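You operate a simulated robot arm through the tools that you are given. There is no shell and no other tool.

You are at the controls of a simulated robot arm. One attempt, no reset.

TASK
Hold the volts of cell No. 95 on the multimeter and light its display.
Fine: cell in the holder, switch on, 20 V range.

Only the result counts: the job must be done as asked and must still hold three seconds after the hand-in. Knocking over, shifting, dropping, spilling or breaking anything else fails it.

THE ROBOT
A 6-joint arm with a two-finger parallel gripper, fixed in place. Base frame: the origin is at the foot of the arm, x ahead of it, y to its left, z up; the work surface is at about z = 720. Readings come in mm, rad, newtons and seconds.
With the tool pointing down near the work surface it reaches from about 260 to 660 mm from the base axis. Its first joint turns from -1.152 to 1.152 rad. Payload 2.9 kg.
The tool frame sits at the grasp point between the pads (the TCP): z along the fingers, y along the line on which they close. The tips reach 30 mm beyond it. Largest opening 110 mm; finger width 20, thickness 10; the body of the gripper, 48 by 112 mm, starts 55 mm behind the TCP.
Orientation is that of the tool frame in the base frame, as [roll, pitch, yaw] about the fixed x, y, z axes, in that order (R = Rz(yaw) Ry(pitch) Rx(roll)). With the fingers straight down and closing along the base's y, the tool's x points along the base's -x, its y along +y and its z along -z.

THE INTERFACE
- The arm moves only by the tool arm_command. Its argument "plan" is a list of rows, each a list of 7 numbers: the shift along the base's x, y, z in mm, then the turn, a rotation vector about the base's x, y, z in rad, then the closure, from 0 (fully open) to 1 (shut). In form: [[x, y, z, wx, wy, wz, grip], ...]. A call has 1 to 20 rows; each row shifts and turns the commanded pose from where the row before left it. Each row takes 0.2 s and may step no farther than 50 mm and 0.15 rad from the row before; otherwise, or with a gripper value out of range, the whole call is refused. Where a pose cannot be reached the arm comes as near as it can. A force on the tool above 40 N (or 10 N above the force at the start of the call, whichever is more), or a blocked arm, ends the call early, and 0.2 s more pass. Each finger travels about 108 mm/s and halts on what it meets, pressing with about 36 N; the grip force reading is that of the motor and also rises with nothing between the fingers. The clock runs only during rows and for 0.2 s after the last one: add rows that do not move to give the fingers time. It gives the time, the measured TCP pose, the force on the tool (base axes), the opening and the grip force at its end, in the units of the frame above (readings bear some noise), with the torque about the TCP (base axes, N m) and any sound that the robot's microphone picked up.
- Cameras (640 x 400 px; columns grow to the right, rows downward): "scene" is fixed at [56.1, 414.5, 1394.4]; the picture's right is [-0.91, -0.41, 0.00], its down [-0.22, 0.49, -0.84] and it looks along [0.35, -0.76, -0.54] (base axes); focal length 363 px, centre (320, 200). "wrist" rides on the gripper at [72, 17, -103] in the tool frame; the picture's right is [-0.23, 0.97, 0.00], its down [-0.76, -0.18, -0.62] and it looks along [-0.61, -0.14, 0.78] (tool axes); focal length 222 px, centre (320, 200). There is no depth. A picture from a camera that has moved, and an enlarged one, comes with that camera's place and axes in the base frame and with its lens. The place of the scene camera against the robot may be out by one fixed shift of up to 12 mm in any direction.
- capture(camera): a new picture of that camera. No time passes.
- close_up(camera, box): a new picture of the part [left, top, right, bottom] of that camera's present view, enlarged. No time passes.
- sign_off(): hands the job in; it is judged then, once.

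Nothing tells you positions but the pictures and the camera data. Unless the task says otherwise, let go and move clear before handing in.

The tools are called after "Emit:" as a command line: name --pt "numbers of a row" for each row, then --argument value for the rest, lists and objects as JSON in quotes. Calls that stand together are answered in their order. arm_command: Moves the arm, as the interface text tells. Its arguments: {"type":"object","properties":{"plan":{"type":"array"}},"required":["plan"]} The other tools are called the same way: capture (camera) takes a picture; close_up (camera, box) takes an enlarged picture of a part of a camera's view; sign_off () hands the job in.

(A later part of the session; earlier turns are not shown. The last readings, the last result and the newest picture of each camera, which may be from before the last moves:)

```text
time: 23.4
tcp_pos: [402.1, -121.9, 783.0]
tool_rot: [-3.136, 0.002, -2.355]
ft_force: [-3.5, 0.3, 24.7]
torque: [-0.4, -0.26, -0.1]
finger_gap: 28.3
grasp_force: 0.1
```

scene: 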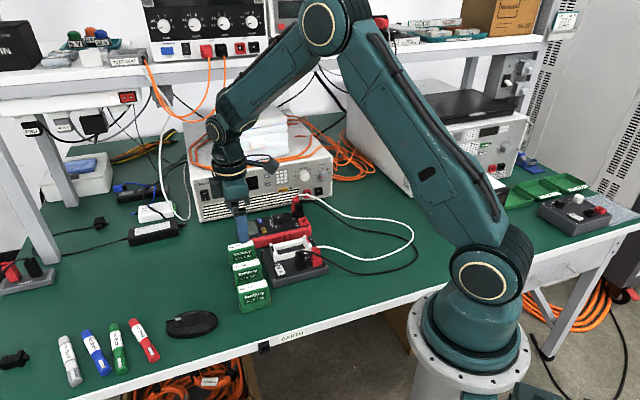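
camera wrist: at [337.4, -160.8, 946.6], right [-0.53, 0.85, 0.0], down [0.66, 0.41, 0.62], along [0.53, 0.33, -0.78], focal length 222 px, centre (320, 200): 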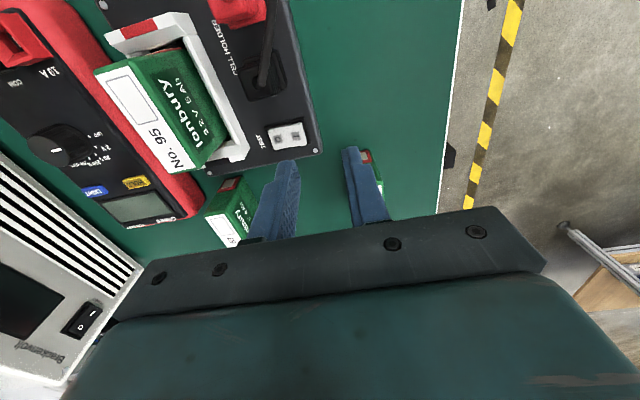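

Emit:
close_up --camera "wrist" --box '[260, 110, 360, 190]'

Emit:
close_up --camera "scene" --box '[265, 240, 325, 290]'

```text
5.00 times, centred on (310, 150) of wrist
camera zoom: at [339.5, -161.2, 886.6], right [-0.53, 0.85, 0.0], down [0.66, 0.41, 0.62], along [0.53, 0.33, -0.78], focal length 1111 px, centre (370, 450)
```

zoom: 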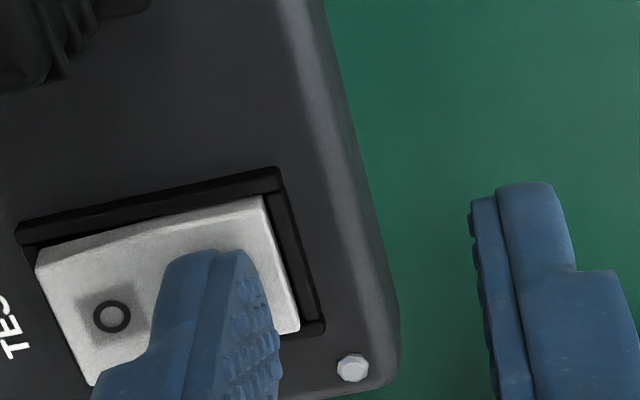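

```text
8.00 times, centred on (295, 265) of scene
camera zoom: at [55.7, 414.7, 1394.4], right [-0.91, -0.41, 0.0], down [-0.22, 0.49, -0.84], along [0.35, -0.76, -0.54], focal length 2904 px, centre (520, -320)
```

zoom: 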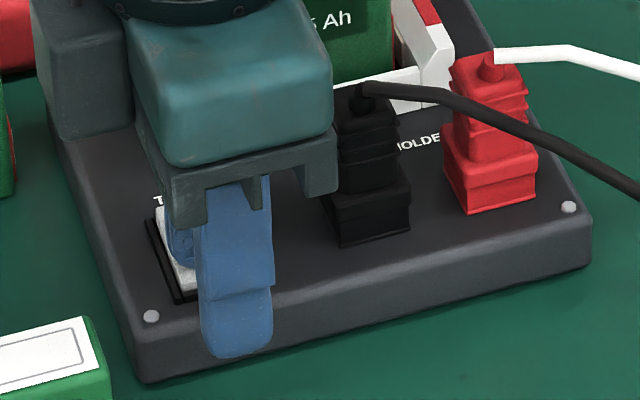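

Contact at 25 N and the rocker seems to start tipping. I'll press a little further.

Emit:
arm_command --pt "0 0 -0.8 0 0 0 0.727" --pt "0 0 -0.8 0 0 0 0.727"

Emit:
close_up --camera "wrist" --box '[260, 110, 360, 190]'

```text
time: 23.8
tcp_pos: [403.3, -122.9, 781.5]
tool_rot: [-3.139, 0.002, -2.356]
ft_force: [-4.8, 2.2, 11.6]
torque: [-0.19, -0.07, -0.06]
finger_gap: 27.8
grasp_force: 0.1
stopped in row 2: the force on the tool passed its limit at 43 N (the readings are from after the stop); the commanded pose is now the measured one
```

```text
5.00 times, centred on (310, 150) of wrist
camera zoom: at [339.7, -161.3, 886.8], right [-0.53, 0.85, 0.0], down [0.66, 0.41, 0.62], along [0.53, 0.33, -0.78], focal length 1111 px, centre (370, 450)
```

zoom: 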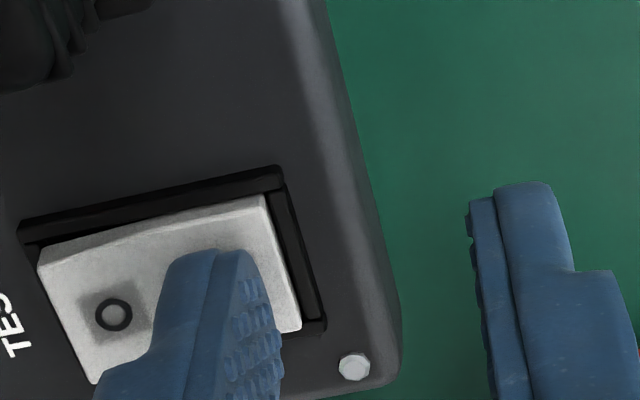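

The force hit the limit with no sound reported. I'll lift off and see what state the rocker is in.

Emit:
arm_command --pt "0 0 5 0 0 0 0.727" --pt "0 0 25 0 0 0 0.727" --pt "0 0 25 0 0 0 0.727" --pt "0 0 0 0 0 0 0.727"

Emit:
close_up --camera "wrist" --box '[240, 90, 360, 190]'

Emit:
close_up --camera "scene" --box '[270, 245, 310, 280]'

```text
time: 24.8
tcp_pos: [404.1, -123.4, 837.9]
tool_rot: [-3.138, 0.001, -2.358]
ft_force: [0.2, -0.2, 0.5]
torque: [0.01, -0.01, 0.0]
finger_gap: 30.0
grasp_force: 0.1
```

```text
4.00 times, centred on (300, 140) of wrist
camera zoom: at [340.5, -162.2, 941.7], right [-0.53, 0.85, 0.0], down [0.66, 0.41, 0.62], along [0.53, 0.33, -0.78], focal length 888 px, centre (400, 440)
```

zoom: 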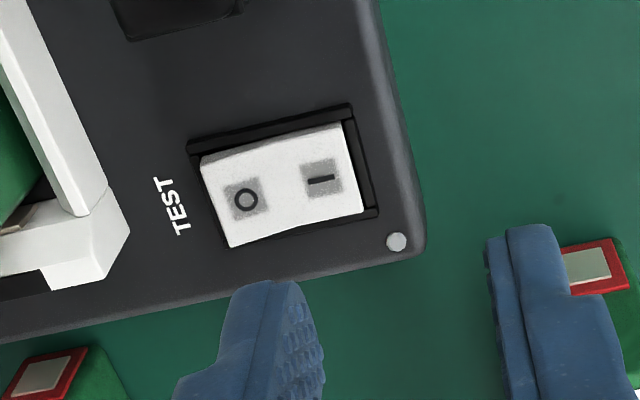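

```text
11.43 times, centred on (290, 262) of scene
camera zoom: at [56.1, 414.5, 1394.4], right [-0.91, -0.41, 0.0], down [-0.22, 0.49, -0.84], along [0.35, -0.76, -0.54], focal length 4149 px, centre (663, -514)
```

zoom: 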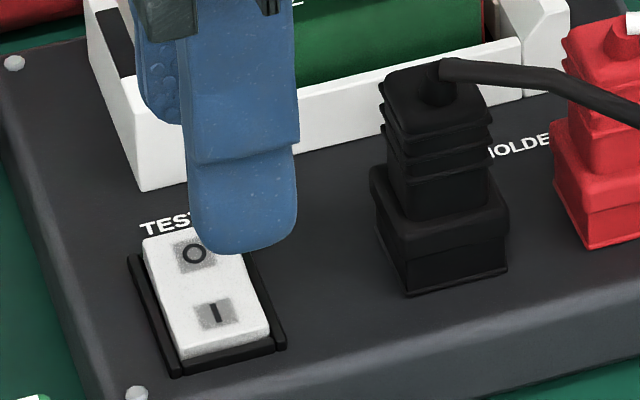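

Emit:
arm_command --pt "-10 10 20 0 0 0 0.727" --pt "-15 15 20 0 0 0 0.727" --pt "0 0 0 0 0 0 0.727"

Emit:
close_up --camera "scene" --box '[262, 228, 332, 285]'

Emit:
close_up --camera "wrist" --box '[220, 50, 360, 170]'

```text
time: 25.6
tcp_pos: [378.4, -99.5, 877.1]
tool_rot: [-3.138, 0.001, -2.358]
ft_force: [0.6, 0.2, 0.5]
torque: [0.01, -0.03, -0.01]
finger_gap: 30.0
grasp_force: 0.0
```

```text
7.02 times, centred on (297, 256) of scene
camera zoom: at [56.1, 414.5, 1394.4], right [-0.91, -0.41, 0.0], down [-0.22, 0.49, -0.84], along [0.35, -0.76, -0.54], focal length 2548 px, centre (481, -196)
```

zoom: 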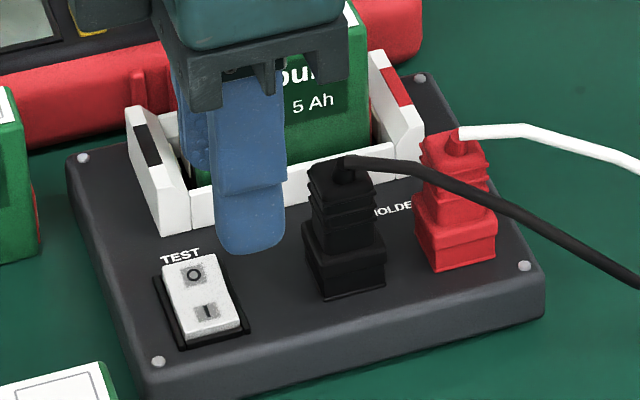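

```text
3.33 times, centred on (290, 110) of wrist
camera zoom: at [315.3, -138.0, 981.1], right [-0.53, 0.85, 0.0], down [0.66, 0.41, 0.62], along [0.53, 0.33, -0.78], focal length 740 px, centre (420, 500)
```

zoom: 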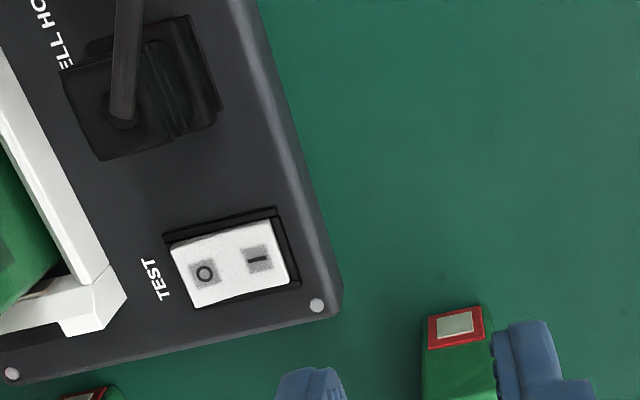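

The rocker has flipped: the "I" end went down, "O" came up, and the holder's screws are at the same pixels as before. Next is the meter knob, which I place at about (515.7, -300.3) with its top at 785. It points to OFF and needs about -56° to reach 20 V, so I'll fly over it for a closer look.

Emit:
arm_command --pt "5 -5 20 0 0 0 0.6" --pt "22 -33 0 0 0 0 0.6" --pt "22 -33 0 0 0 0 0.6" --pt "22 -33 0 0 0 0 0.6" --pt "22 -33 0 0 0 0 0.6" --pt "22 -33 0 0 0 0 0.6" --pt "20 -28 0 0 0 0 0.6" --pt "0 0 0 0 0 0 0.6" --pt "0 0 0 0 0 0 0.6"

Emit:
capture --camera "wrist"

Emit:
close_up --camera "wrist" --box '[240, 60, 400, 180]'

Emit:
close_up --camera "scene" --box '[232, 180, 332, 260]'

```text
time: 27.6
tcp_pos: [512.6, -293.2, 897.3]
tool_rot: [-3.138, 0.001, -2.357]
ft_force: [-0.5, 0.1, -0.1]
torque: [-0.02, 0.0, 0.02]
finger_gap: 44.1
grasp_force: 0.0
```

```text
taken
camera wrist: at [449.8, -332.2, 1000.6], right [-0.53, 0.85, 0.0], down [0.66, 0.41, 0.62], along [0.53, 0.33, -0.78], focal length 222 px, centre (320, 200)
```

wrist: 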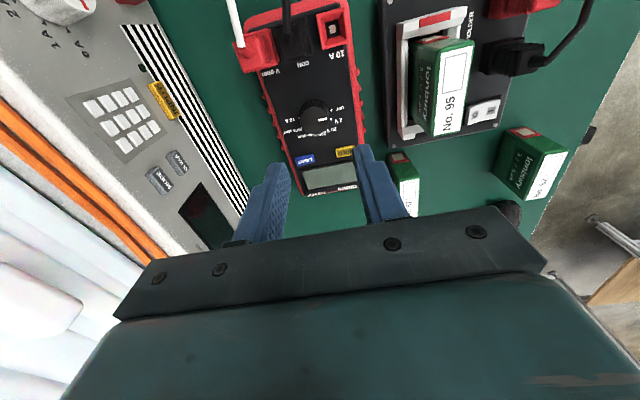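

```text
3.33 times, centred on (320, 120) of wrist
camera zoom: at [449.8, -332.2, 1000.6], right [-0.53, 0.85, 0.0], down [0.66, 0.41, 0.62], along [0.53, 0.33, -0.78], focal length 740 px, centre (320, 467)
```

zoom: 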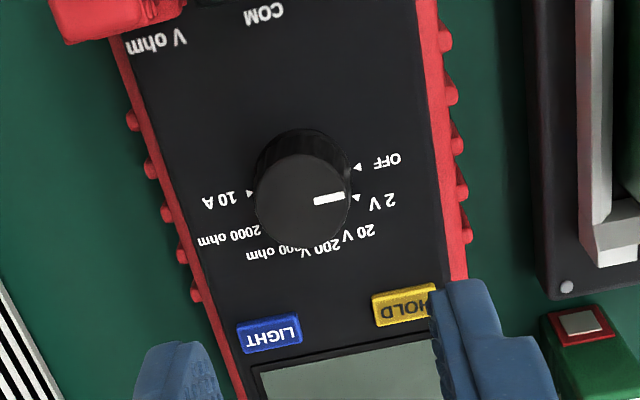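

```text
5.00 times, centred on (282, 220) of scene
camera zoom: at [56.1, 414.5, 1394.4], right [-0.91, -0.41, 0.0], down [-0.22, 0.49, -0.84], along [0.35, -0.76, -0.54], focal length 1815 px, centre (510, 100)
```

zoom: 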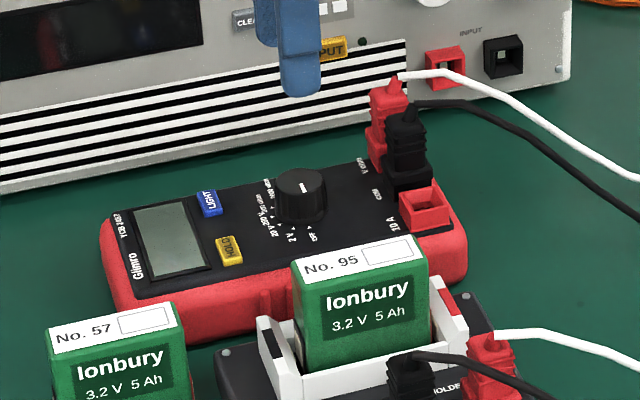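

The meter's ranges are spaced at 30°, with OFF at about 135° and 20 V at about 75° in the base frame. I'll centre over the knob and come down to just above it.

Emit:
arm_command --pt "1.0 -5.6 -15 0 0 0 0.6" --pt "0 0 -25 0 0 0 0.6" --pt "0 0 -20 0 0 0 0.6" --pt "0 0 0 0 0 0 0.6" --pt "0 0 0 0 0 0 0.6"

Emit:
capture --camera "wrist"

Emit:
close_up --camera "wrist" --box '[240, 70, 400, 190]'

Emit:
close_up --camera "scene" --box '[232, 180, 332, 260]'

```text
time: 28.8
tcp_pos: [514.5, -301.1, 837.5]
tool_rot: [-3.137, 0.001, -2.355]
ft_force: [0.8, -0.2, 0.2]
torque: [-0.01, -0.01, 0.0]
finger_gap: 43.9
grasp_force: 0.0
```

```text
taken
camera wrist: at [451.4, -340.4, 940.7], right [-0.53, 0.85, 0.0], down [0.66, 0.41, 0.62], along [0.53, 0.33, -0.78], focal length 222 px, centre (320, 200)
```

wrist: 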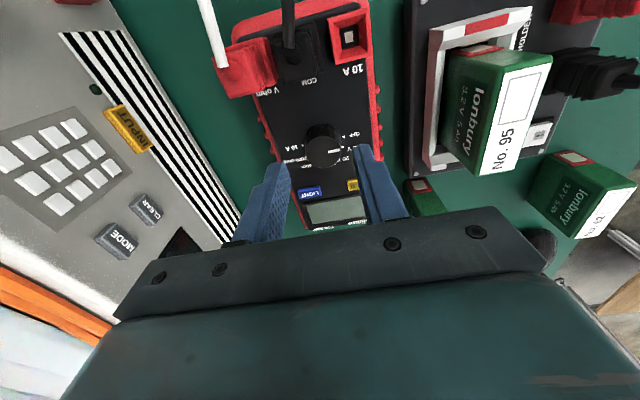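

```text
3.33 times, centred on (320, 130) of wrist
camera zoom: at [451.4, -340.4, 940.7], right [-0.53, 0.85, 0.0], down [0.66, 0.41, 0.62], along [0.53, 0.33, -0.78], focal length 740 px, centre (320, 433)
```

zoom: 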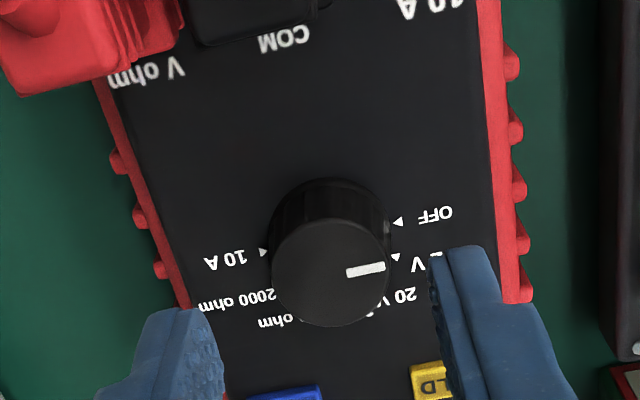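

```text
5.00 times, centred on (282, 220) of scene
camera zoom: at [56.1, 414.5, 1394.4], right [-0.91, -0.41, 0.0], down [-0.22, 0.49, -0.84], along [0.35, -0.76, -0.54], focal length 1815 px, centre (510, 100)
```

zoom: 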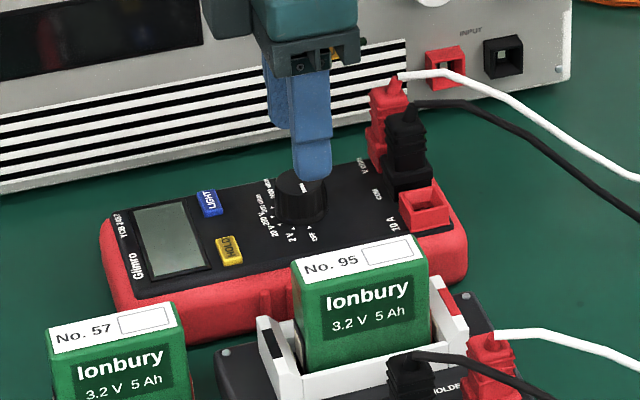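

The knob centre is about (514.3, -298.7), some 2.5 mm toward +y from the tool. I'll shift, then lower so the tips stop about 3 mm above the panel.

Emit:
arm_command --pt "0 2.5 -10 0 0 0 0.6" --pt "0 0 -12 0 0 0 0.6" --pt "0 0 -8 0 0 0 0.6" --pt "0 0 -2 0 0 0 0.6" --pt "0 0 0 0 0 0 0.6"

Emit:
close_up --camera "wrist" --box '[240, 70, 400, 190]'

Emit:
close_up --camera "scene" --box '[250, 190, 320, 246]'

```text
time: 30.0
tcp_pos: [514.4, -297.7, 805.7]
tool_rot: [-3.136, 0.002, -2.356]
ft_force: [-0.3, 0.0, -0.1]
torque: [0.01, -0.04, -0.01]
finger_gap: 43.9
grasp_force: 0.0
```

```text
3.33 times, centred on (320, 130) of wrist
camera zoom: at [451.4, -337.5, 909.2], right [-0.53, 0.85, 0.0], down [0.66, 0.41, 0.62], along [0.53, 0.33, -0.78], focal length 740 px, centre (320, 433)
```

zoom: 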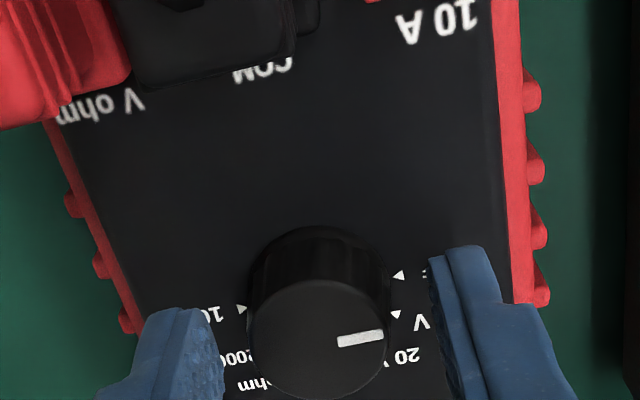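

```text
7.14 times, centred on (285, 218) of scene
camera zoom: at [56.1, 414.5, 1394.4], right [-0.91, -0.41, 0.0], down [-0.22, 0.49, -0.84], along [0.35, -0.76, -0.54], focal length 2593 px, centre (570, 71)
```

zoom: 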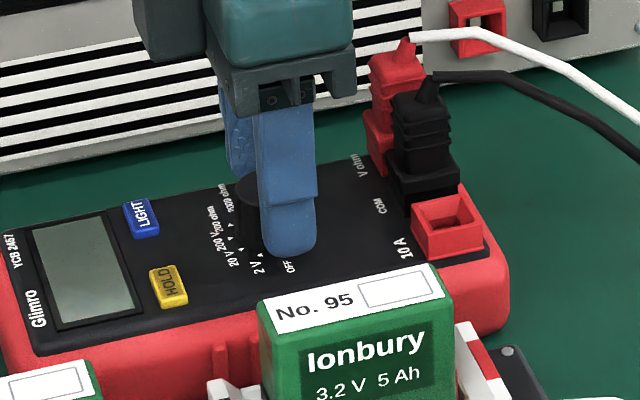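

The knob is centred between the fingers. I'll lower a touch more and close on it.

Emit:
arm_command --pt "0 0 -2 0 0 0 0.6" --pt "0 0 0 0 0 0 0.68" --pt "0 0 0 0 0 0 0.75" --pt "0 0 0 0 0 0 1" --pt "0 0 0 0 0 0 1"

Emit:
close_up --camera "wrist" --box '[240, 70, 400, 190]'

Emit:
close_up --camera "scene" --box '[250, 190, 320, 246]'

```text
time: 31.2
tcp_pos: [514.2, -297.5, 803.4]
tool_rot: [-3.136, 0.001, -2.354]
ft_force: [3.7, -3.2, -0.4]
torque: [-0.05, -0.11, -0.07]
finger_gap: 27.5
grasp_force: 36.5
```

```text
3.33 times, centred on (320, 130) of wrist
camera zoom: at [451.2, -337.3, 907.0], right [-0.53, 0.85, 0.0], down [0.66, 0.41, 0.63], along [0.53, 0.33, -0.78], focal length 740 px, centre (320, 433)
```

zoom: 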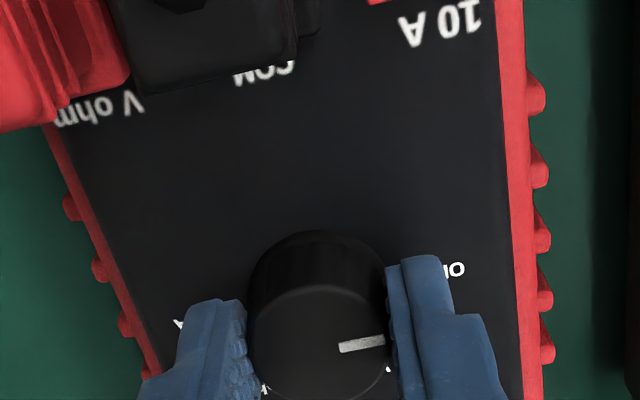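

```text
7.14 times, centred on (285, 218) of scene
camera zoom: at [56.2, 414.5, 1394.4], right [-0.91, -0.41, 0.0], down [-0.22, 0.49, -0.84], along [0.35, -0.76, -0.54], focal length 2593 px, centre (570, 71)
```

zoom: 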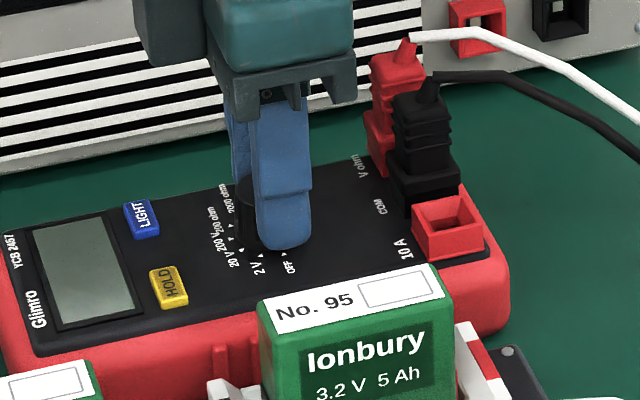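

The knob is gripped at 27.5 mm and the meter hasn't moved. I'll turn it in two 30° steps with a regrip between, so the gripper body never swings over the red plug; here is the first step to 2 V.

Emit:
arm_command --pt "0.3 -0.3 0 0 0 -0.09 1" --pt "0 0 0 0 0 -0.11 1" --pt "0 0 0 0 0 -0.11 1" --pt "0 0 0 0 0 -0.11 1" --pt "0 0 0 0 0 -0.11 1" --pt "0 0 0 0 0 0 1"

Emit:
close_up --camera "wrist" --box '[220, 70, 420, 220]'

Emit:
close_up --camera "scene" --box '[232, 180, 332, 260]'

```text
time: 32.6
tcp_pos: [513.1, -298.9, 803.7]
tool_rot: [-3.139, 0.001, -2.889]
ft_force: [0.9, 0.3, 0.9]
torque: [0.08, -0.15, -0.02]
finger_gap: 27.5
grasp_force: 36.2
```

```text
2.67 times, centred on (320, 145) of wrist
camera zoom: at [439.7, -300.3, 907.3], right [-0.02, 1.0, 0.0], down [0.78, 0.02, 0.62], along [0.62, 0.01, -0.78], focal length 592 px, centre (320, 347)
```

zoom: 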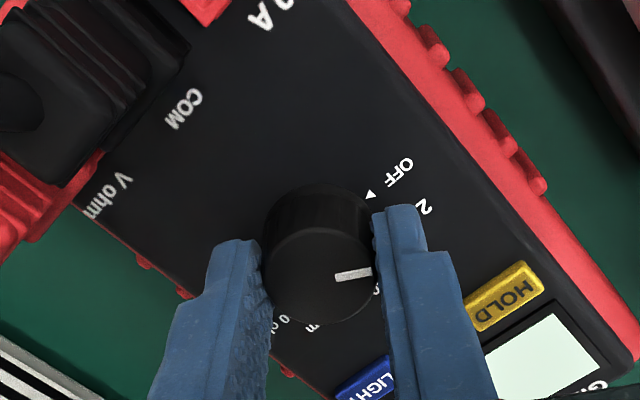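

```text
5.00 times, centred on (282, 220) of scene
camera zoom: at [56.2, 414.5, 1394.4], right [-0.91, -0.41, 0.0], down [-0.22, 0.49, -0.84], along [0.35, -0.76, -0.54], focal length 1815 px, centre (510, 100)
```

zoom: 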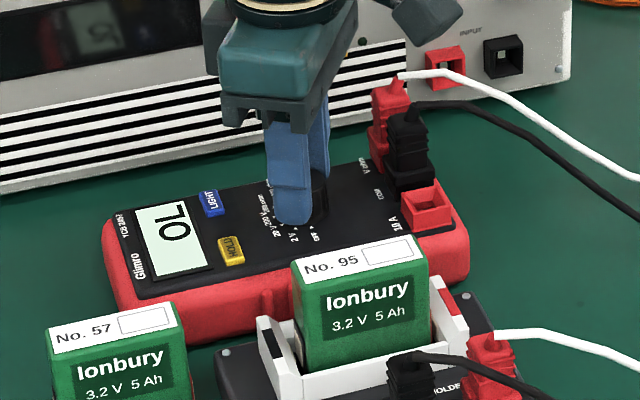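

The knob is at 2 V and the display reads "OL", which fits 3.2 V on the 2 V range, so the cell and switch are live. I'll let go, turn the hand back 30° and regrip for the next step.

Emit:
arm_command --pt "0 0 0 0 0 0 0.7" --pt "0 0 0 0 0 0 0.6" --pt "0 0 0 0 0 0 0.6" --pt "0 0 0 0 0 0.13 0.6" --pt "0 0 0 0 0 0.13 0.6" --pt "0 0 0 0 0 0.13 0.6" --pt "0 0 0 0 0 0.13 0.6" --pt "0 0 0 0 0 0 0.6"

Emit:
close_up --camera "wrist" --box '[220, 70, 420, 220]'

Emit:
close_up --camera "scene" --box '[232, 180, 332, 260]'

```text
time: 34.4
tcp_pos: [513.3, -297.6, 803.4]
tool_rot: [-3.138, 0.002, -2.363]
ft_force: [0.5, -1.1, 0.1]
torque: [0.02, 0.0, -0.04]
finger_gap: 43.9
grasp_force: 0.1
```

```text
2.67 times, centred on (320, 145) of wrist
camera zoom: at [450.7, -337.1, 907.0], right [-0.52, 0.85, 0.0], down [0.66, 0.41, 0.62], along [0.53, 0.32, -0.78], focal length 592 px, centre (320, 347)
```

zoom: 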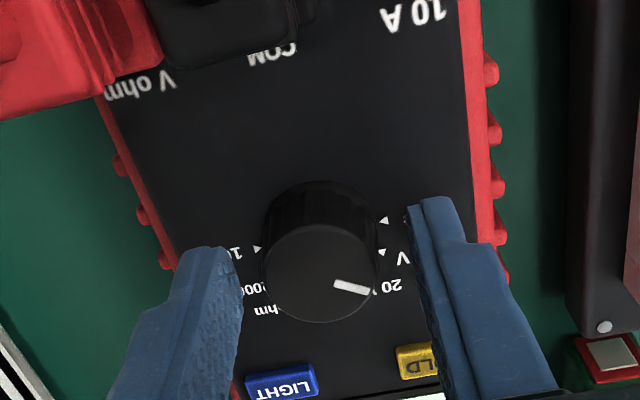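

```text
5.00 times, centred on (282, 220) of scene
camera zoom: at [56.1, 414.5, 1394.4], right [-0.91, -0.41, 0.0], down [-0.22, 0.49, -0.84], along [0.35, -0.76, -0.54], focal length 1815 px, centre (510, 100)
```

zoom: 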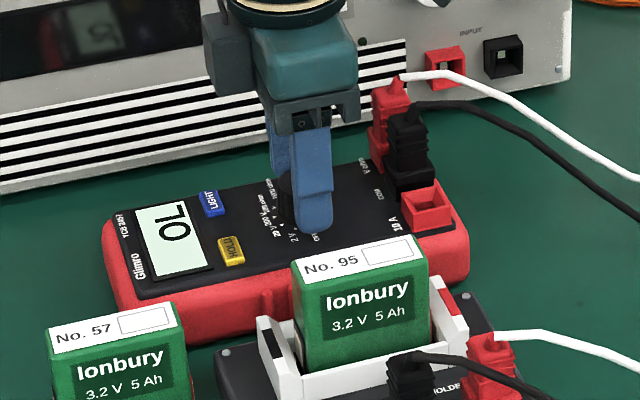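

The knob is centred again. I'll regrip and turn the second 30° to 20 V.

Emit:
arm_command --pt "0 0 0 0 0 0 0.68" --pt "0 0 0 0 0 0 0.75" --pt "0 0 0 0 0 0 1" --pt "0 0 0 0 0 0 1" --pt "0 0 0 0 0 -0.1 1" --pt "0 0 0 0 0 -0.11 1" --pt "0 0 0 0 0 -0.11 1" --pt "0 0 0 0 0 -0.11 1" --pt "0 0 0 0 0 -0.1 1" --pt "0 0 0 0 0 0 1"

Emit:
close_up --camera "wrist" --box '[220, 70, 420, 220]'

Emit:
close_up --camera "scene" --box '[232, 180, 332, 260]'

```text
time: 36.6
tcp_pos: [514.7, -297.6, 803.0]
tool_rot: [-3.139, 0.0, -2.898]
ft_force: [-0.8, 4.7, 0.5]
torque: [0.15, -0.05, 0.02]
finger_gap: 26.9
grasp_force: 35.8
```

```text
2.67 times, centred on (320, 145) of wrist
camera zoom: at [440.3, -299.5, 907.1], right [-0.02, 1.0, 0.0], down [0.78, 0.01, 0.62], along [0.62, 0.01, -0.78], focal length 592 px, centre (320, 347)
```

zoom: 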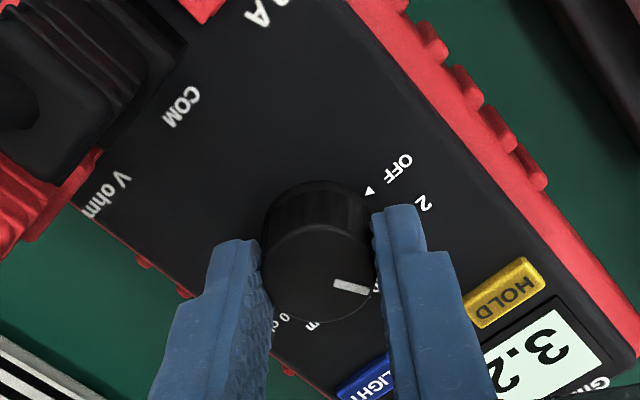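

```text
5.00 times, centred on (282, 220) of scene
camera zoom: at [56.1, 414.6, 1394.4], right [-0.91, -0.41, 0.0], down [-0.22, 0.49, -0.84], along [0.35, -0.76, -0.54], focal length 1815 px, centre (510, 100)
```

zoom: 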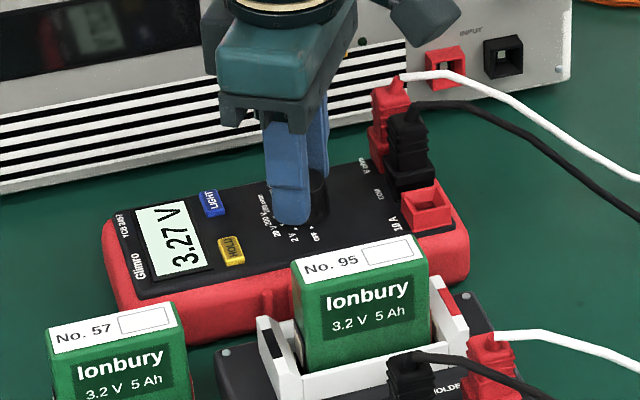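

The display reads 3.27 V with the knob at 20 V. I'll release the knob, rise straight up and turn the hand square to the meter to view the buttons.

Emit:
arm_command --pt "0 0 0 0 0 0 0.7" --pt "0 0 0 0 0 0 0.6" --pt "0 0 0 0 0 0 0.6" --pt "0 0 15 0 0 0 0.6" --pt "0 0 25 0 0 0 0.6" --pt "0 0 20 0 0 0.13 0.6" --pt "0 0 0 0 0 0.13 0.6" --pt "0 0 0 0 0 0.13 0.6" --pt "0 0 0 0 0 0.14 0.6" --pt "0 0 0 0 0 0 0.6"

Emit:
close_up --camera "wrist" --box '[220, 70, 420, 220]'

Emit:
close_up --camera "scene" --box '[232, 180, 332, 260]'

```text
time: 38.8
tcp_pos: [513.2, -297.7, 863.0]
tool_rot: [-3.138, 0.003, -2.363]
ft_force: [0.2, 0.3, -1.3]
torque: [-0.03, -0.04, 0.01]
finger_gap: 44.1
grasp_force: 0.1
```

```text
2.67 times, centred on (320, 145) of wrist
camera zoom: at [451.1, -337.3, 967.3], right [-0.52, 0.85, 0.0], down [0.66, 0.41, 0.62], along [0.53, 0.32, -0.78], focal length 592 px, centre (320, 347)
```

zoom: 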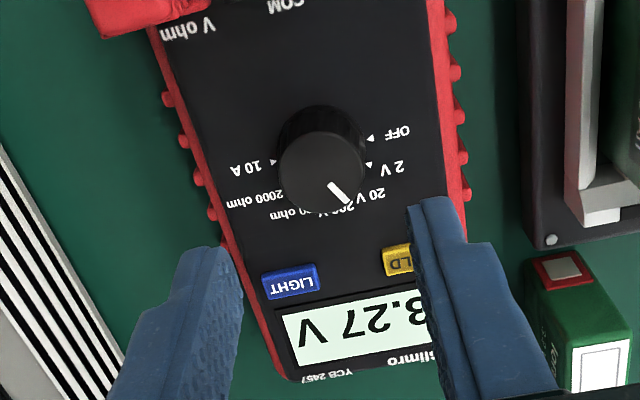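

```text
5.00 times, centred on (282, 220) of scene
camera zoom: at [56.1, 414.5, 1394.4], right [-0.91, -0.41, 0.0], down [-0.22, 0.49, -0.84], along [0.35, -0.76, -0.54], focal length 1815 px, centre (510, 100)
```

zoom: 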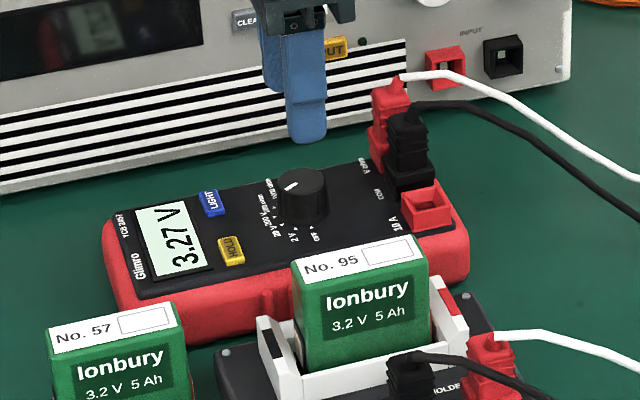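

Emit:
close_up --camera "scene" --box '[255, 205, 305, 240]'

Emit:
close_up --camera "wrist" --box '[290, 95, 370, 155]'

```text
11.43 times, centred on (280, 222) of scene
camera zoom: at [56.1, 414.5, 1394.4], right [-0.91, -0.41, 0.0], down [-0.22, 0.49, -0.84], along [0.35, -0.76, -0.54], focal length 4149 px, centre (777, -57)
```

zoom: 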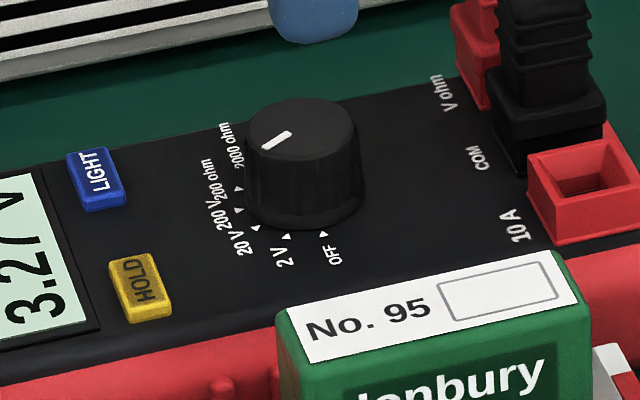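

```text
6.67 times, centred on (330, 125) of wrist
camera zoom: at [451.1, -337.3, 967.3], right [-0.52, 0.85, 0.0], down [0.66, 0.41, 0.62], along [0.53, 0.32, -0.78], focal length 1481 px, centre (253, 700)
```

zoom: 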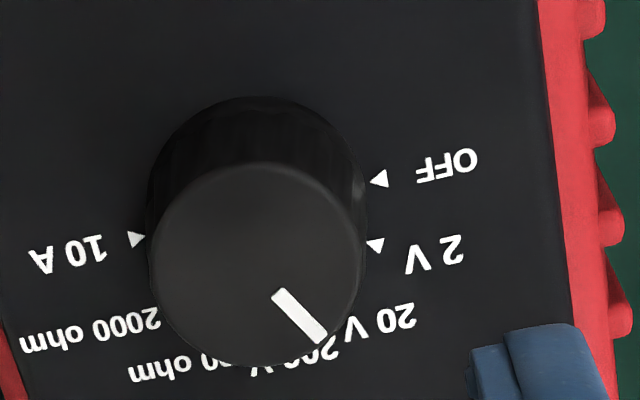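

The knob mark sits at about 72–75°, which is 20 V, and the display shows 3.27 V. Next I'll close the fingers and move above the HOLD button, at about (530, -249).

Emit:
arm_command --pt "5 16 0 0 0 0 0.8" --pt "6 17 0 0 0 0 1" --pt "5 16 -10 0 0 0 1" --pt "0 0 -15 0 0 0 1" --pt "0 0 0 0 0 0 1" --pt "0 0 0 0 0 0 1"

Emit:
close_up --camera "wrist" --box '[220, 70, 420, 220]'

Emit:
close_up --camera "scene" --box '[232, 190, 312, 250]'

```text
time: 40.2
tcp_pos: [529.7, -250.2, 840.2]
tool_rot: [-3.14, 0.004, -2.366]
ft_force: [-0.9, -0.6, 0.3]
torque: [0.05, 0.01, -0.01]
finger_gap: 0.3
grasp_force: 35.9
```

```text
2.67 times, centred on (320, 145) of wrist
camera zoom: at [467.2, -288.0, 943.7], right [-0.52, 0.85, 0.0], down [0.67, 0.41, 0.62], along [0.54, 0.32, -0.78], focal length 592 px, centre (320, 347)
```

zoom: 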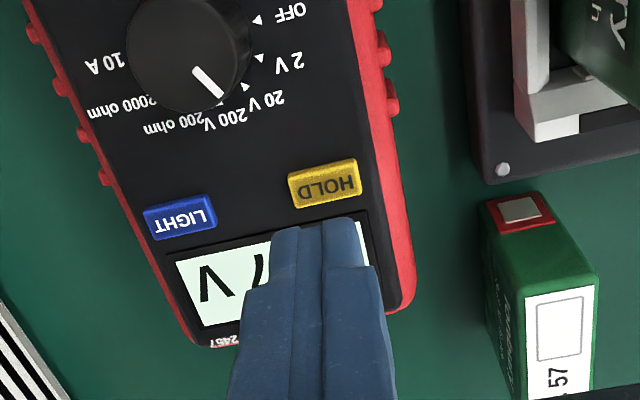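

```text
6.67 times, centred on (272, 220) of scene
camera zoom: at [56.1, 414.5, 1394.4], right [-0.91, -0.41, 0.0], down [-0.22, 0.49, -0.84], along [0.35, -0.76, -0.54], focal length 2420 px, centre (640, 67)
```

zoom: 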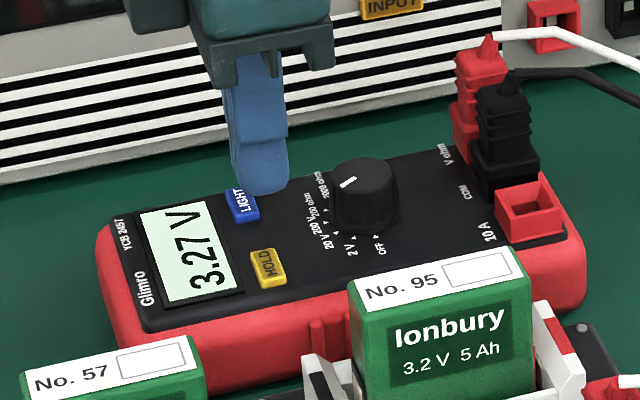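

HOLD's centre is about (528.6, -249.5), 1.5 mm from the tool axis. I'll correct that and come down to just above the button.

Emit:
arm_command --pt "-1.4 0.4 -12 0 0 0 1" --pt "0 0 -14 0 0 0 1" --pt "0 0 -6 0 0 0 1" --pt "0 0 0 0 0 0 1"

Emit:
close_up --camera "wrist" --box '[240, 90, 400, 210]'

Emit:
close_up --camera "scene" --box '[240, 200, 300, 245]'

```text
time: 41.2
tcp_pos: [529.0, -249.2, 806.7]
tool_rot: [-3.139, 0.001, -2.367]
ft_force: [-0.2, 0.9, -0.2]
torque: [0.01, 0.0, 0.0]
finger_gap: 0.0
grasp_force: 35.8
```

```text
3.33 times, centred on (320, 150) of wrist
camera zoom: at [466.1, -288.1, 910.9], right [-0.52, 0.85, 0.0], down [0.67, 0.41, 0.62], along [0.54, 0.32, -0.78], focal length 740 px, centre (320, 367)
```

zoom: 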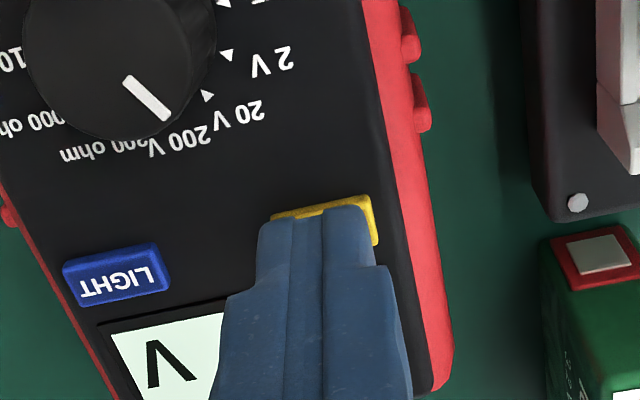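

```text
8.89 times, centred on (270, 222) of scene
camera zoom: at [56.1, 414.5, 1394.4], right [-0.91, -0.41, 0.0], down [-0.22, 0.49, -0.84], along [0.35, -0.76, -0.54], focal length 3227 px, centre (764, 0)
```

zoom: 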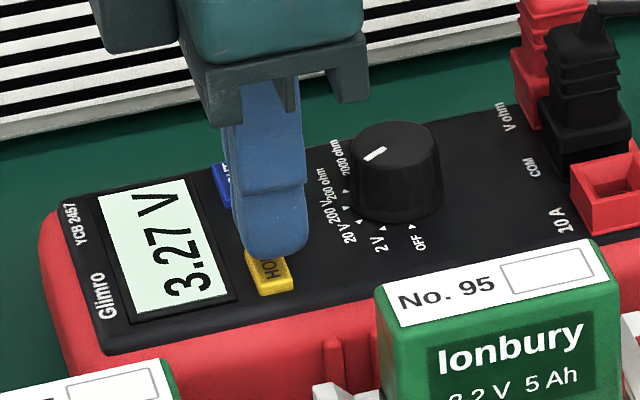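

The tips are just above HOLD. I'll press gently in small steps and watch for the hold indication.

Emit:
arm_command --pt "-0.4 0.4 -1 0 0 0 1" --pt "0 0 -1 0 0 0 1" --pt "0 0 -0.7 0 0 0 1"

Emit:
close_up --camera "scene" --box '[240, 200, 300, 245]'

```text
time: 42.0
tcp_pos: [528.4, -248.3, 803.7]
tool_rot: [-3.137, 0.002, -2.365]
ft_force: [0.0, 0.2, 0.4]
torque: [0.01, -0.01, 0.02]
finger_gap: 0.0
grasp_force: 35.7
```

```text
8.89 times, centred on (270, 222) of scene
camera zoom: at [56.1, 414.5, 1394.4], right [-0.91, -0.41, 0.0], down [-0.22, 0.49, -0.84], along [0.35, -0.76, -0.54], focal length 3227 px, centre (764, 0)
```

zoom: 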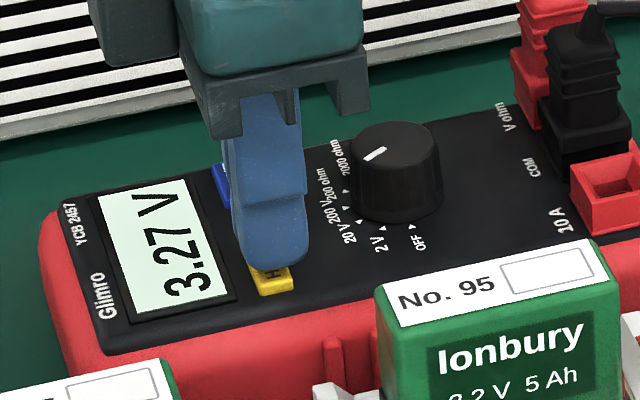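

Emit:
arm_command --pt "0 0 -0.8 0 0 0 1" --pt "0 0 -0.8 0 0 0 1"

Emit:
close_up --camera "scene" --box '[240, 200, 300, 245]'

```text
time: 42.6
tcp_pos: [528.2, -248.8, 803.1]
tool_rot: [-3.138, 0.002, -2.364]
ft_force: [-0.4, -0.5, 0.4]
torque: [-0.01, 0.0, -0.03]
finger_gap: 0.1
grasp_force: 35.8
```

```text
8.89 times, centred on (270, 222) of scene
camera zoom: at [56.1, 414.5, 1394.4], right [-0.91, -0.41, 0.0], down [-0.22, 0.49, -0.84], along [0.35, -0.76, -0.54], focal length 3227 px, centre (764, 0)
```

zoom: 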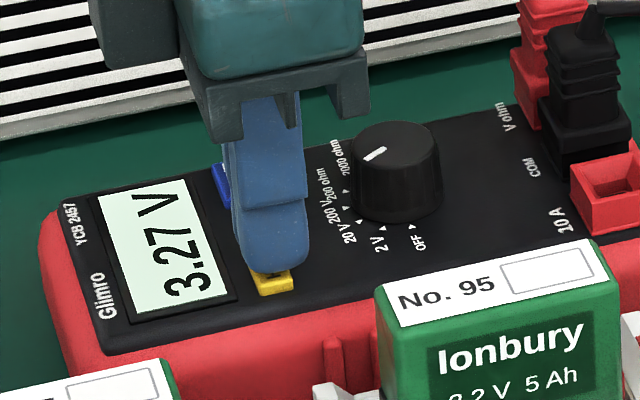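

Emit:
arm_command --pt "0 0 -0.7 0 0 0 1" --pt "0 0 -0.7 0 0 0 1"

Emit:
close_up --camera "scene" --box '[240, 200, 300, 245]'

```text
time: 43.2
tcp_pos: [529.0, -249.7, 800.7]
tool_rot: [-3.138, 0.0, -2.365]
ft_force: [-0.1, -0.8, -0.6]
torque: [0.0, 0.0, 0.01]
finger_gap: 0.2
grasp_force: 36.2
```

```text
8.89 times, centred on (270, 222) of scene
camera zoom: at [56.1, 414.5, 1394.4], right [-0.91, -0.41, 0.0], down [-0.22, 0.49, -0.84], along [0.35, -0.76, -0.54], focal length 3227 px, centre (764, 0)
```

zoom: 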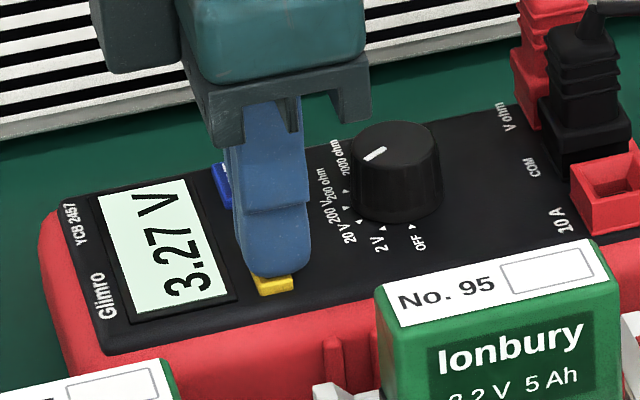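

Emit:
arm_command --pt "0 0 -0.6 0 0 0 1" --pt "0 0 -0.6 0 0 0 1"

Emit:
close_up --camera "scene" --box '[240, 200, 300, 245]'

```text
time: 43.8
tcp_pos: [529.8, -248.7, 800.3]
tool_rot: [-3.137, 0.0, -2.364]
ft_force: [0.1, -0.5, 0.6]
torque: [0.02, 0.01, -0.01]
finger_gap: 0.2
grasp_force: 35.9
```

```text
8.89 times, centred on (270, 222) of scene
camera zoom: at [56.1, 414.5, 1394.4], right [-0.91, -0.41, 0.0], down [-0.22, 0.49, -0.84], along [0.35, -0.76, -0.54], focal length 3227 px, centre (764, 0)
```

zoom: 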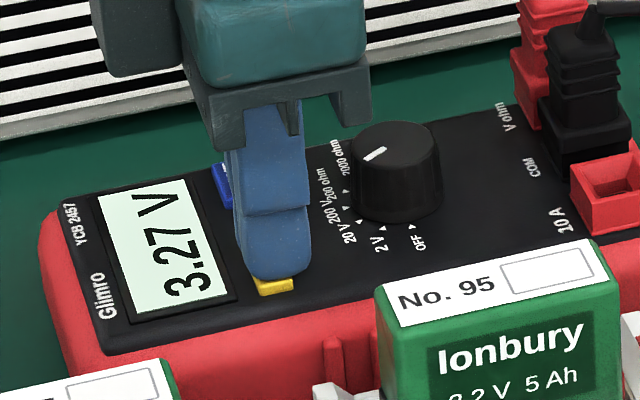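

Emit:
arm_command --pt "0 0 -0.6 0 0 0 1" --pt "0 0 -0.6 0 0 0 1"

Emit:
close_up --camera "scene" --box '[240, 200, 300, 245]'

```text
time: 44.4
tcp_pos: [528.2, -249.1, 799.2]
tool_rot: [-3.136, 0.002, -2.368]
ft_force: [-0.1, -0.3, 2.0]
torque: [0.03, -0.02, -0.01]
finger_gap: 0.0
grasp_force: 35.8
heard: click
```

```text
8.89 times, centred on (270, 222) of scene
camera zoom: at [56.1, 414.5, 1394.4], right [-0.91, -0.41, 0.0], down [-0.22, 0.49, -0.84], along [0.35, -0.76, -0.54], focal length 3227 px, centre (764, 0)
```

zoom: 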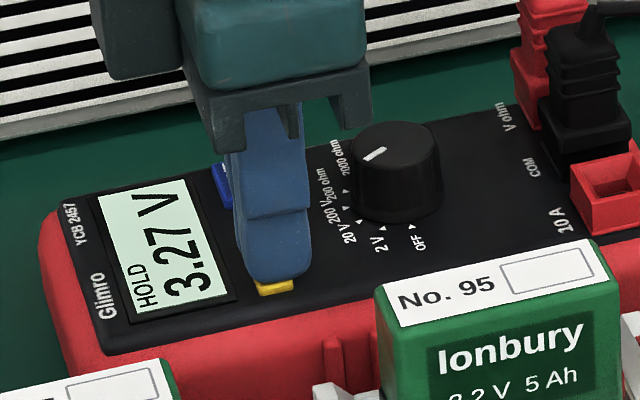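

It clicked and the display now shows "HOLD 3.27 V". I'll lift off cleanly and move above the LIGHT button.

Emit:
arm_command --pt "0 0 4 0 0 0 1" --pt "0 0 16 0 0 0 1" --pt "0 0 16 0 0 0 1" --pt "11 -11 0 0 0 0 1" --pt "11 -11 0 0 0 0 1" --pt "11 -11 0 0 0 0 1" --pt "0 0 0 0 0 0 1" --pt "0 0 0 0 0 0 1"

Emit:
close_up --camera "wrist" --box '[220, 70, 420, 220]'

Emit:
close_up --camera "scene" --box '[232, 190, 312, 250]'

```text
time: 46.2
tcp_pos: [559.9, -280.9, 835.2]
tool_rot: [-3.14, 0.001, -2.365]
ft_force: [-0.2, 0.2, 0.2]
torque: [0.02, 0.01, 0.0]
finger_gap: 0.3
grasp_force: 35.6
```

```text
2.67 times, centred on (320, 145) of wrist
camera zoom: at [498.0, -320.2, 938.6], right [-0.52, 0.85, 0.0], down [0.67, 0.41, 0.62], along [0.54, 0.32, -0.78], focal length 592 px, centre (320, 347)
```

zoom: 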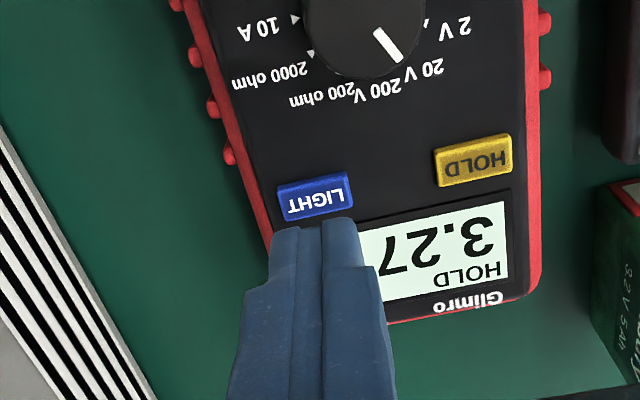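

```text
6.67 times, centred on (272, 220) of scene
camera zoom: at [56.1, 414.5, 1394.4], right [-0.91, -0.41, 0.0], down [-0.22, 0.49, -0.84], along [0.35, -0.76, -0.54], focal length 2420 px, centre (640, 67)
```

zoom: 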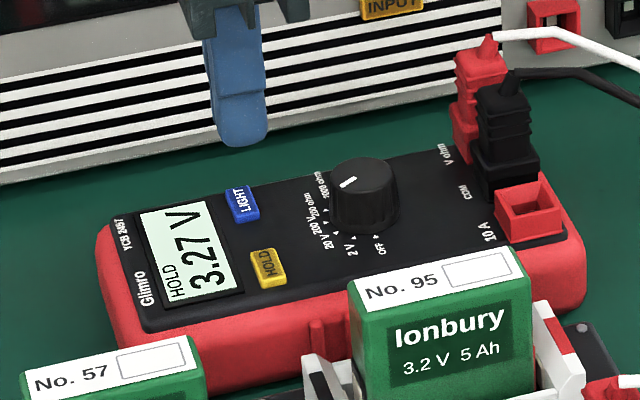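

LIGHT's centre is about (563.3, -282.1), about 2.4 mm farther out. I'll correct and descend to just above it.

Emit:
arm_command --pt "2.4 -0.4 -12 0 0 0 1" --pt "0 0 -12 0 0 0 1" --pt "0 0 -6 0 0 0 1" --pt "0 0 0 0 0 0 1"

Emit:
close_up --camera "wrist" --box '[240, 90, 400, 210]'

Emit:
close_up --camera "scene" --box '[240, 200, 300, 245]'

```text
time: 47.2
tcp_pos: [563.2, -283.3, 802.5]
tool_rot: [-3.136, 0.001, -2.363]
ft_force: [-0.8, -0.4, 0.3]
torque: [0.0, 0.0, -0.02]
finger_gap: 0.0
grasp_force: 35.8
```

```text
3.33 times, centred on (320, 150) of wrist
camera zoom: at [500.0, -321.0, 907.6], right [-0.52, 0.85, 0.0], down [0.67, 0.41, 0.62], along [0.54, 0.32, -0.78], focal length 740 px, centre (320, 367)
```

zoom: 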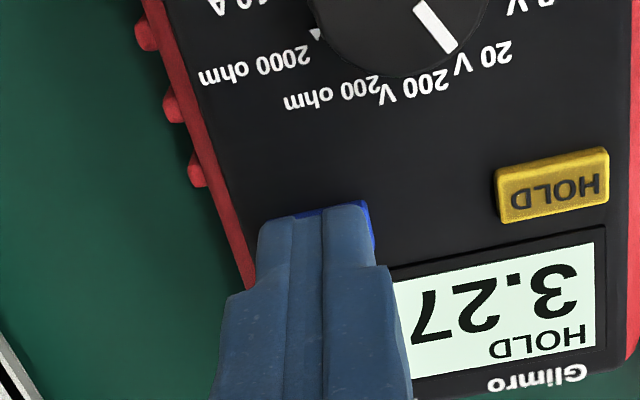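

```text
8.89 times, centred on (270, 222) of scene
camera zoom: at [56.1, 414.5, 1394.4], right [-0.91, -0.41, 0.0], down [-0.22, 0.49, -0.84], along [0.35, -0.76, -0.54], focal length 3227 px, centre (764, 0)
```

zoom: 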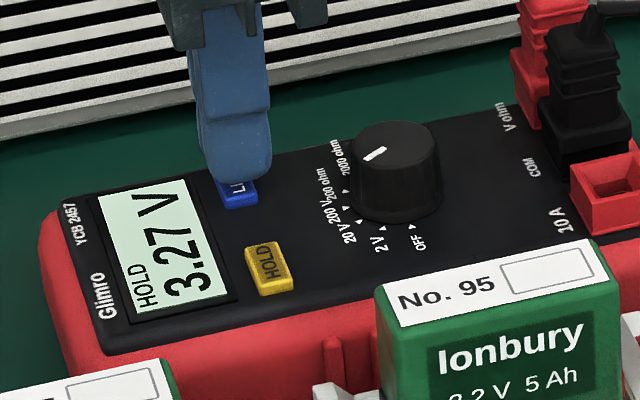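

Emit:
arm_command --pt "-0.7 0.7 -0.8 0 0 0 1" --pt "0 0 -0.8 0 0 0 1"

Emit:
close_up --camera "scene" --box '[240, 200, 300, 245]'

```text
time: 47.8
tcp_pos: [562.9, -281.6, 802.9]
tool_rot: [-3.137, 0.001, -2.365]
ft_force: [0.3, -0.5, -0.8]
torque: [-0.04, 0.02, 0.0]
finger_gap: 0.1
grasp_force: 35.6
```

```text
8.89 times, centred on (270, 222) of scene
camera zoom: at [56.1, 414.5, 1394.4], right [-0.91, -0.41, 0.0], down [-0.22, 0.49, -0.84], along [0.35, -0.76, -0.54], focal length 3227 px, centre (764, 0)
```

zoom: 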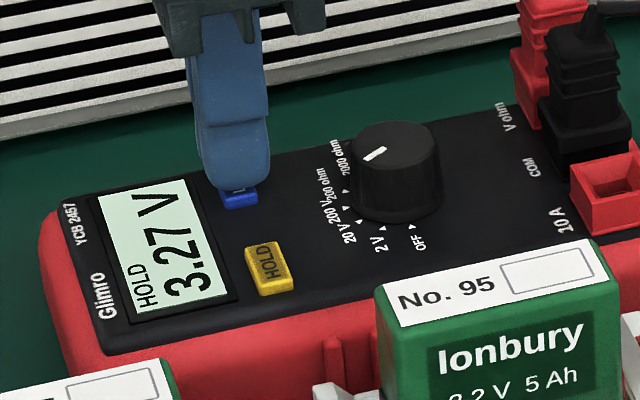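

The tips are right over LIGHT with no contact yet. I'll continue down in small steps.

Emit:
arm_command --pt "0 0 -0.7 0 0 0 1" --pt "0 0 -0.7 0 0 0 1"

Emit:
close_up --camera "scene" --box '[240, 200, 300, 245]'

```text
time: 48.4
tcp_pos: [562.7, -282.1, 800.8]
tool_rot: [-3.137, 0.001, -2.365]
ft_force: [0.7, -0.4, -0.2]
torque: [-0.01, 0.01, -0.03]
finger_gap: 0.0
grasp_force: 36.0
```

```text
8.89 times, centred on (270, 222) of scene
camera zoom: at [56.1, 414.5, 1394.4], right [-0.91, -0.41, 0.0], down [-0.22, 0.49, -0.84], along [0.35, -0.76, -0.54], focal length 3227 px, centre (764, 0)
```

zoom: 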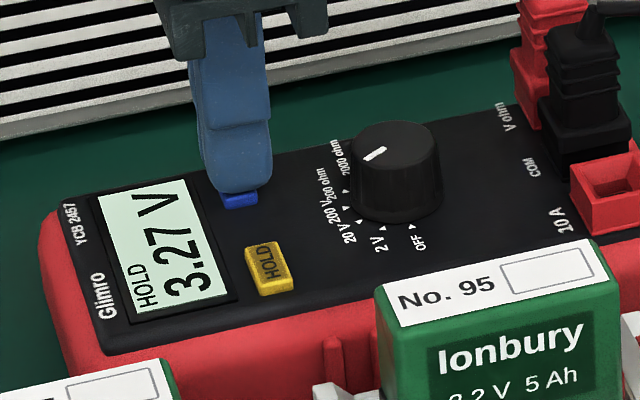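

Emit:
arm_command --pt "0 0 -0.6 0 0 0 1" --pt "0 0 -0.6 0 0 0 1"

Emit:
close_up --camera "scene" --box '[240, 200, 300, 245]'

```text
time: 49.0
tcp_pos: [562.6, -281.4, 798.7]
tool_rot: [-3.138, 0.002, -2.366]
ft_force: [-0.8, 0.3, -0.7]
torque: [-0.01, 0.0, -0.02]
finger_gap: 0.1
grasp_force: 36.0
```

```text
8.89 times, centred on (270, 222) of scene
camera zoom: at [56.1, 414.5, 1394.4], right [-0.91, -0.41, 0.0], down [-0.22, 0.49, -0.84], along [0.35, -0.76, -0.54], focal length 3227 px, centre (764, 0)
```

zoom: 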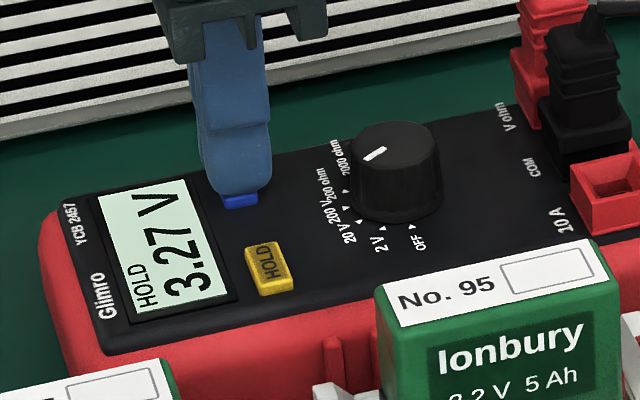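

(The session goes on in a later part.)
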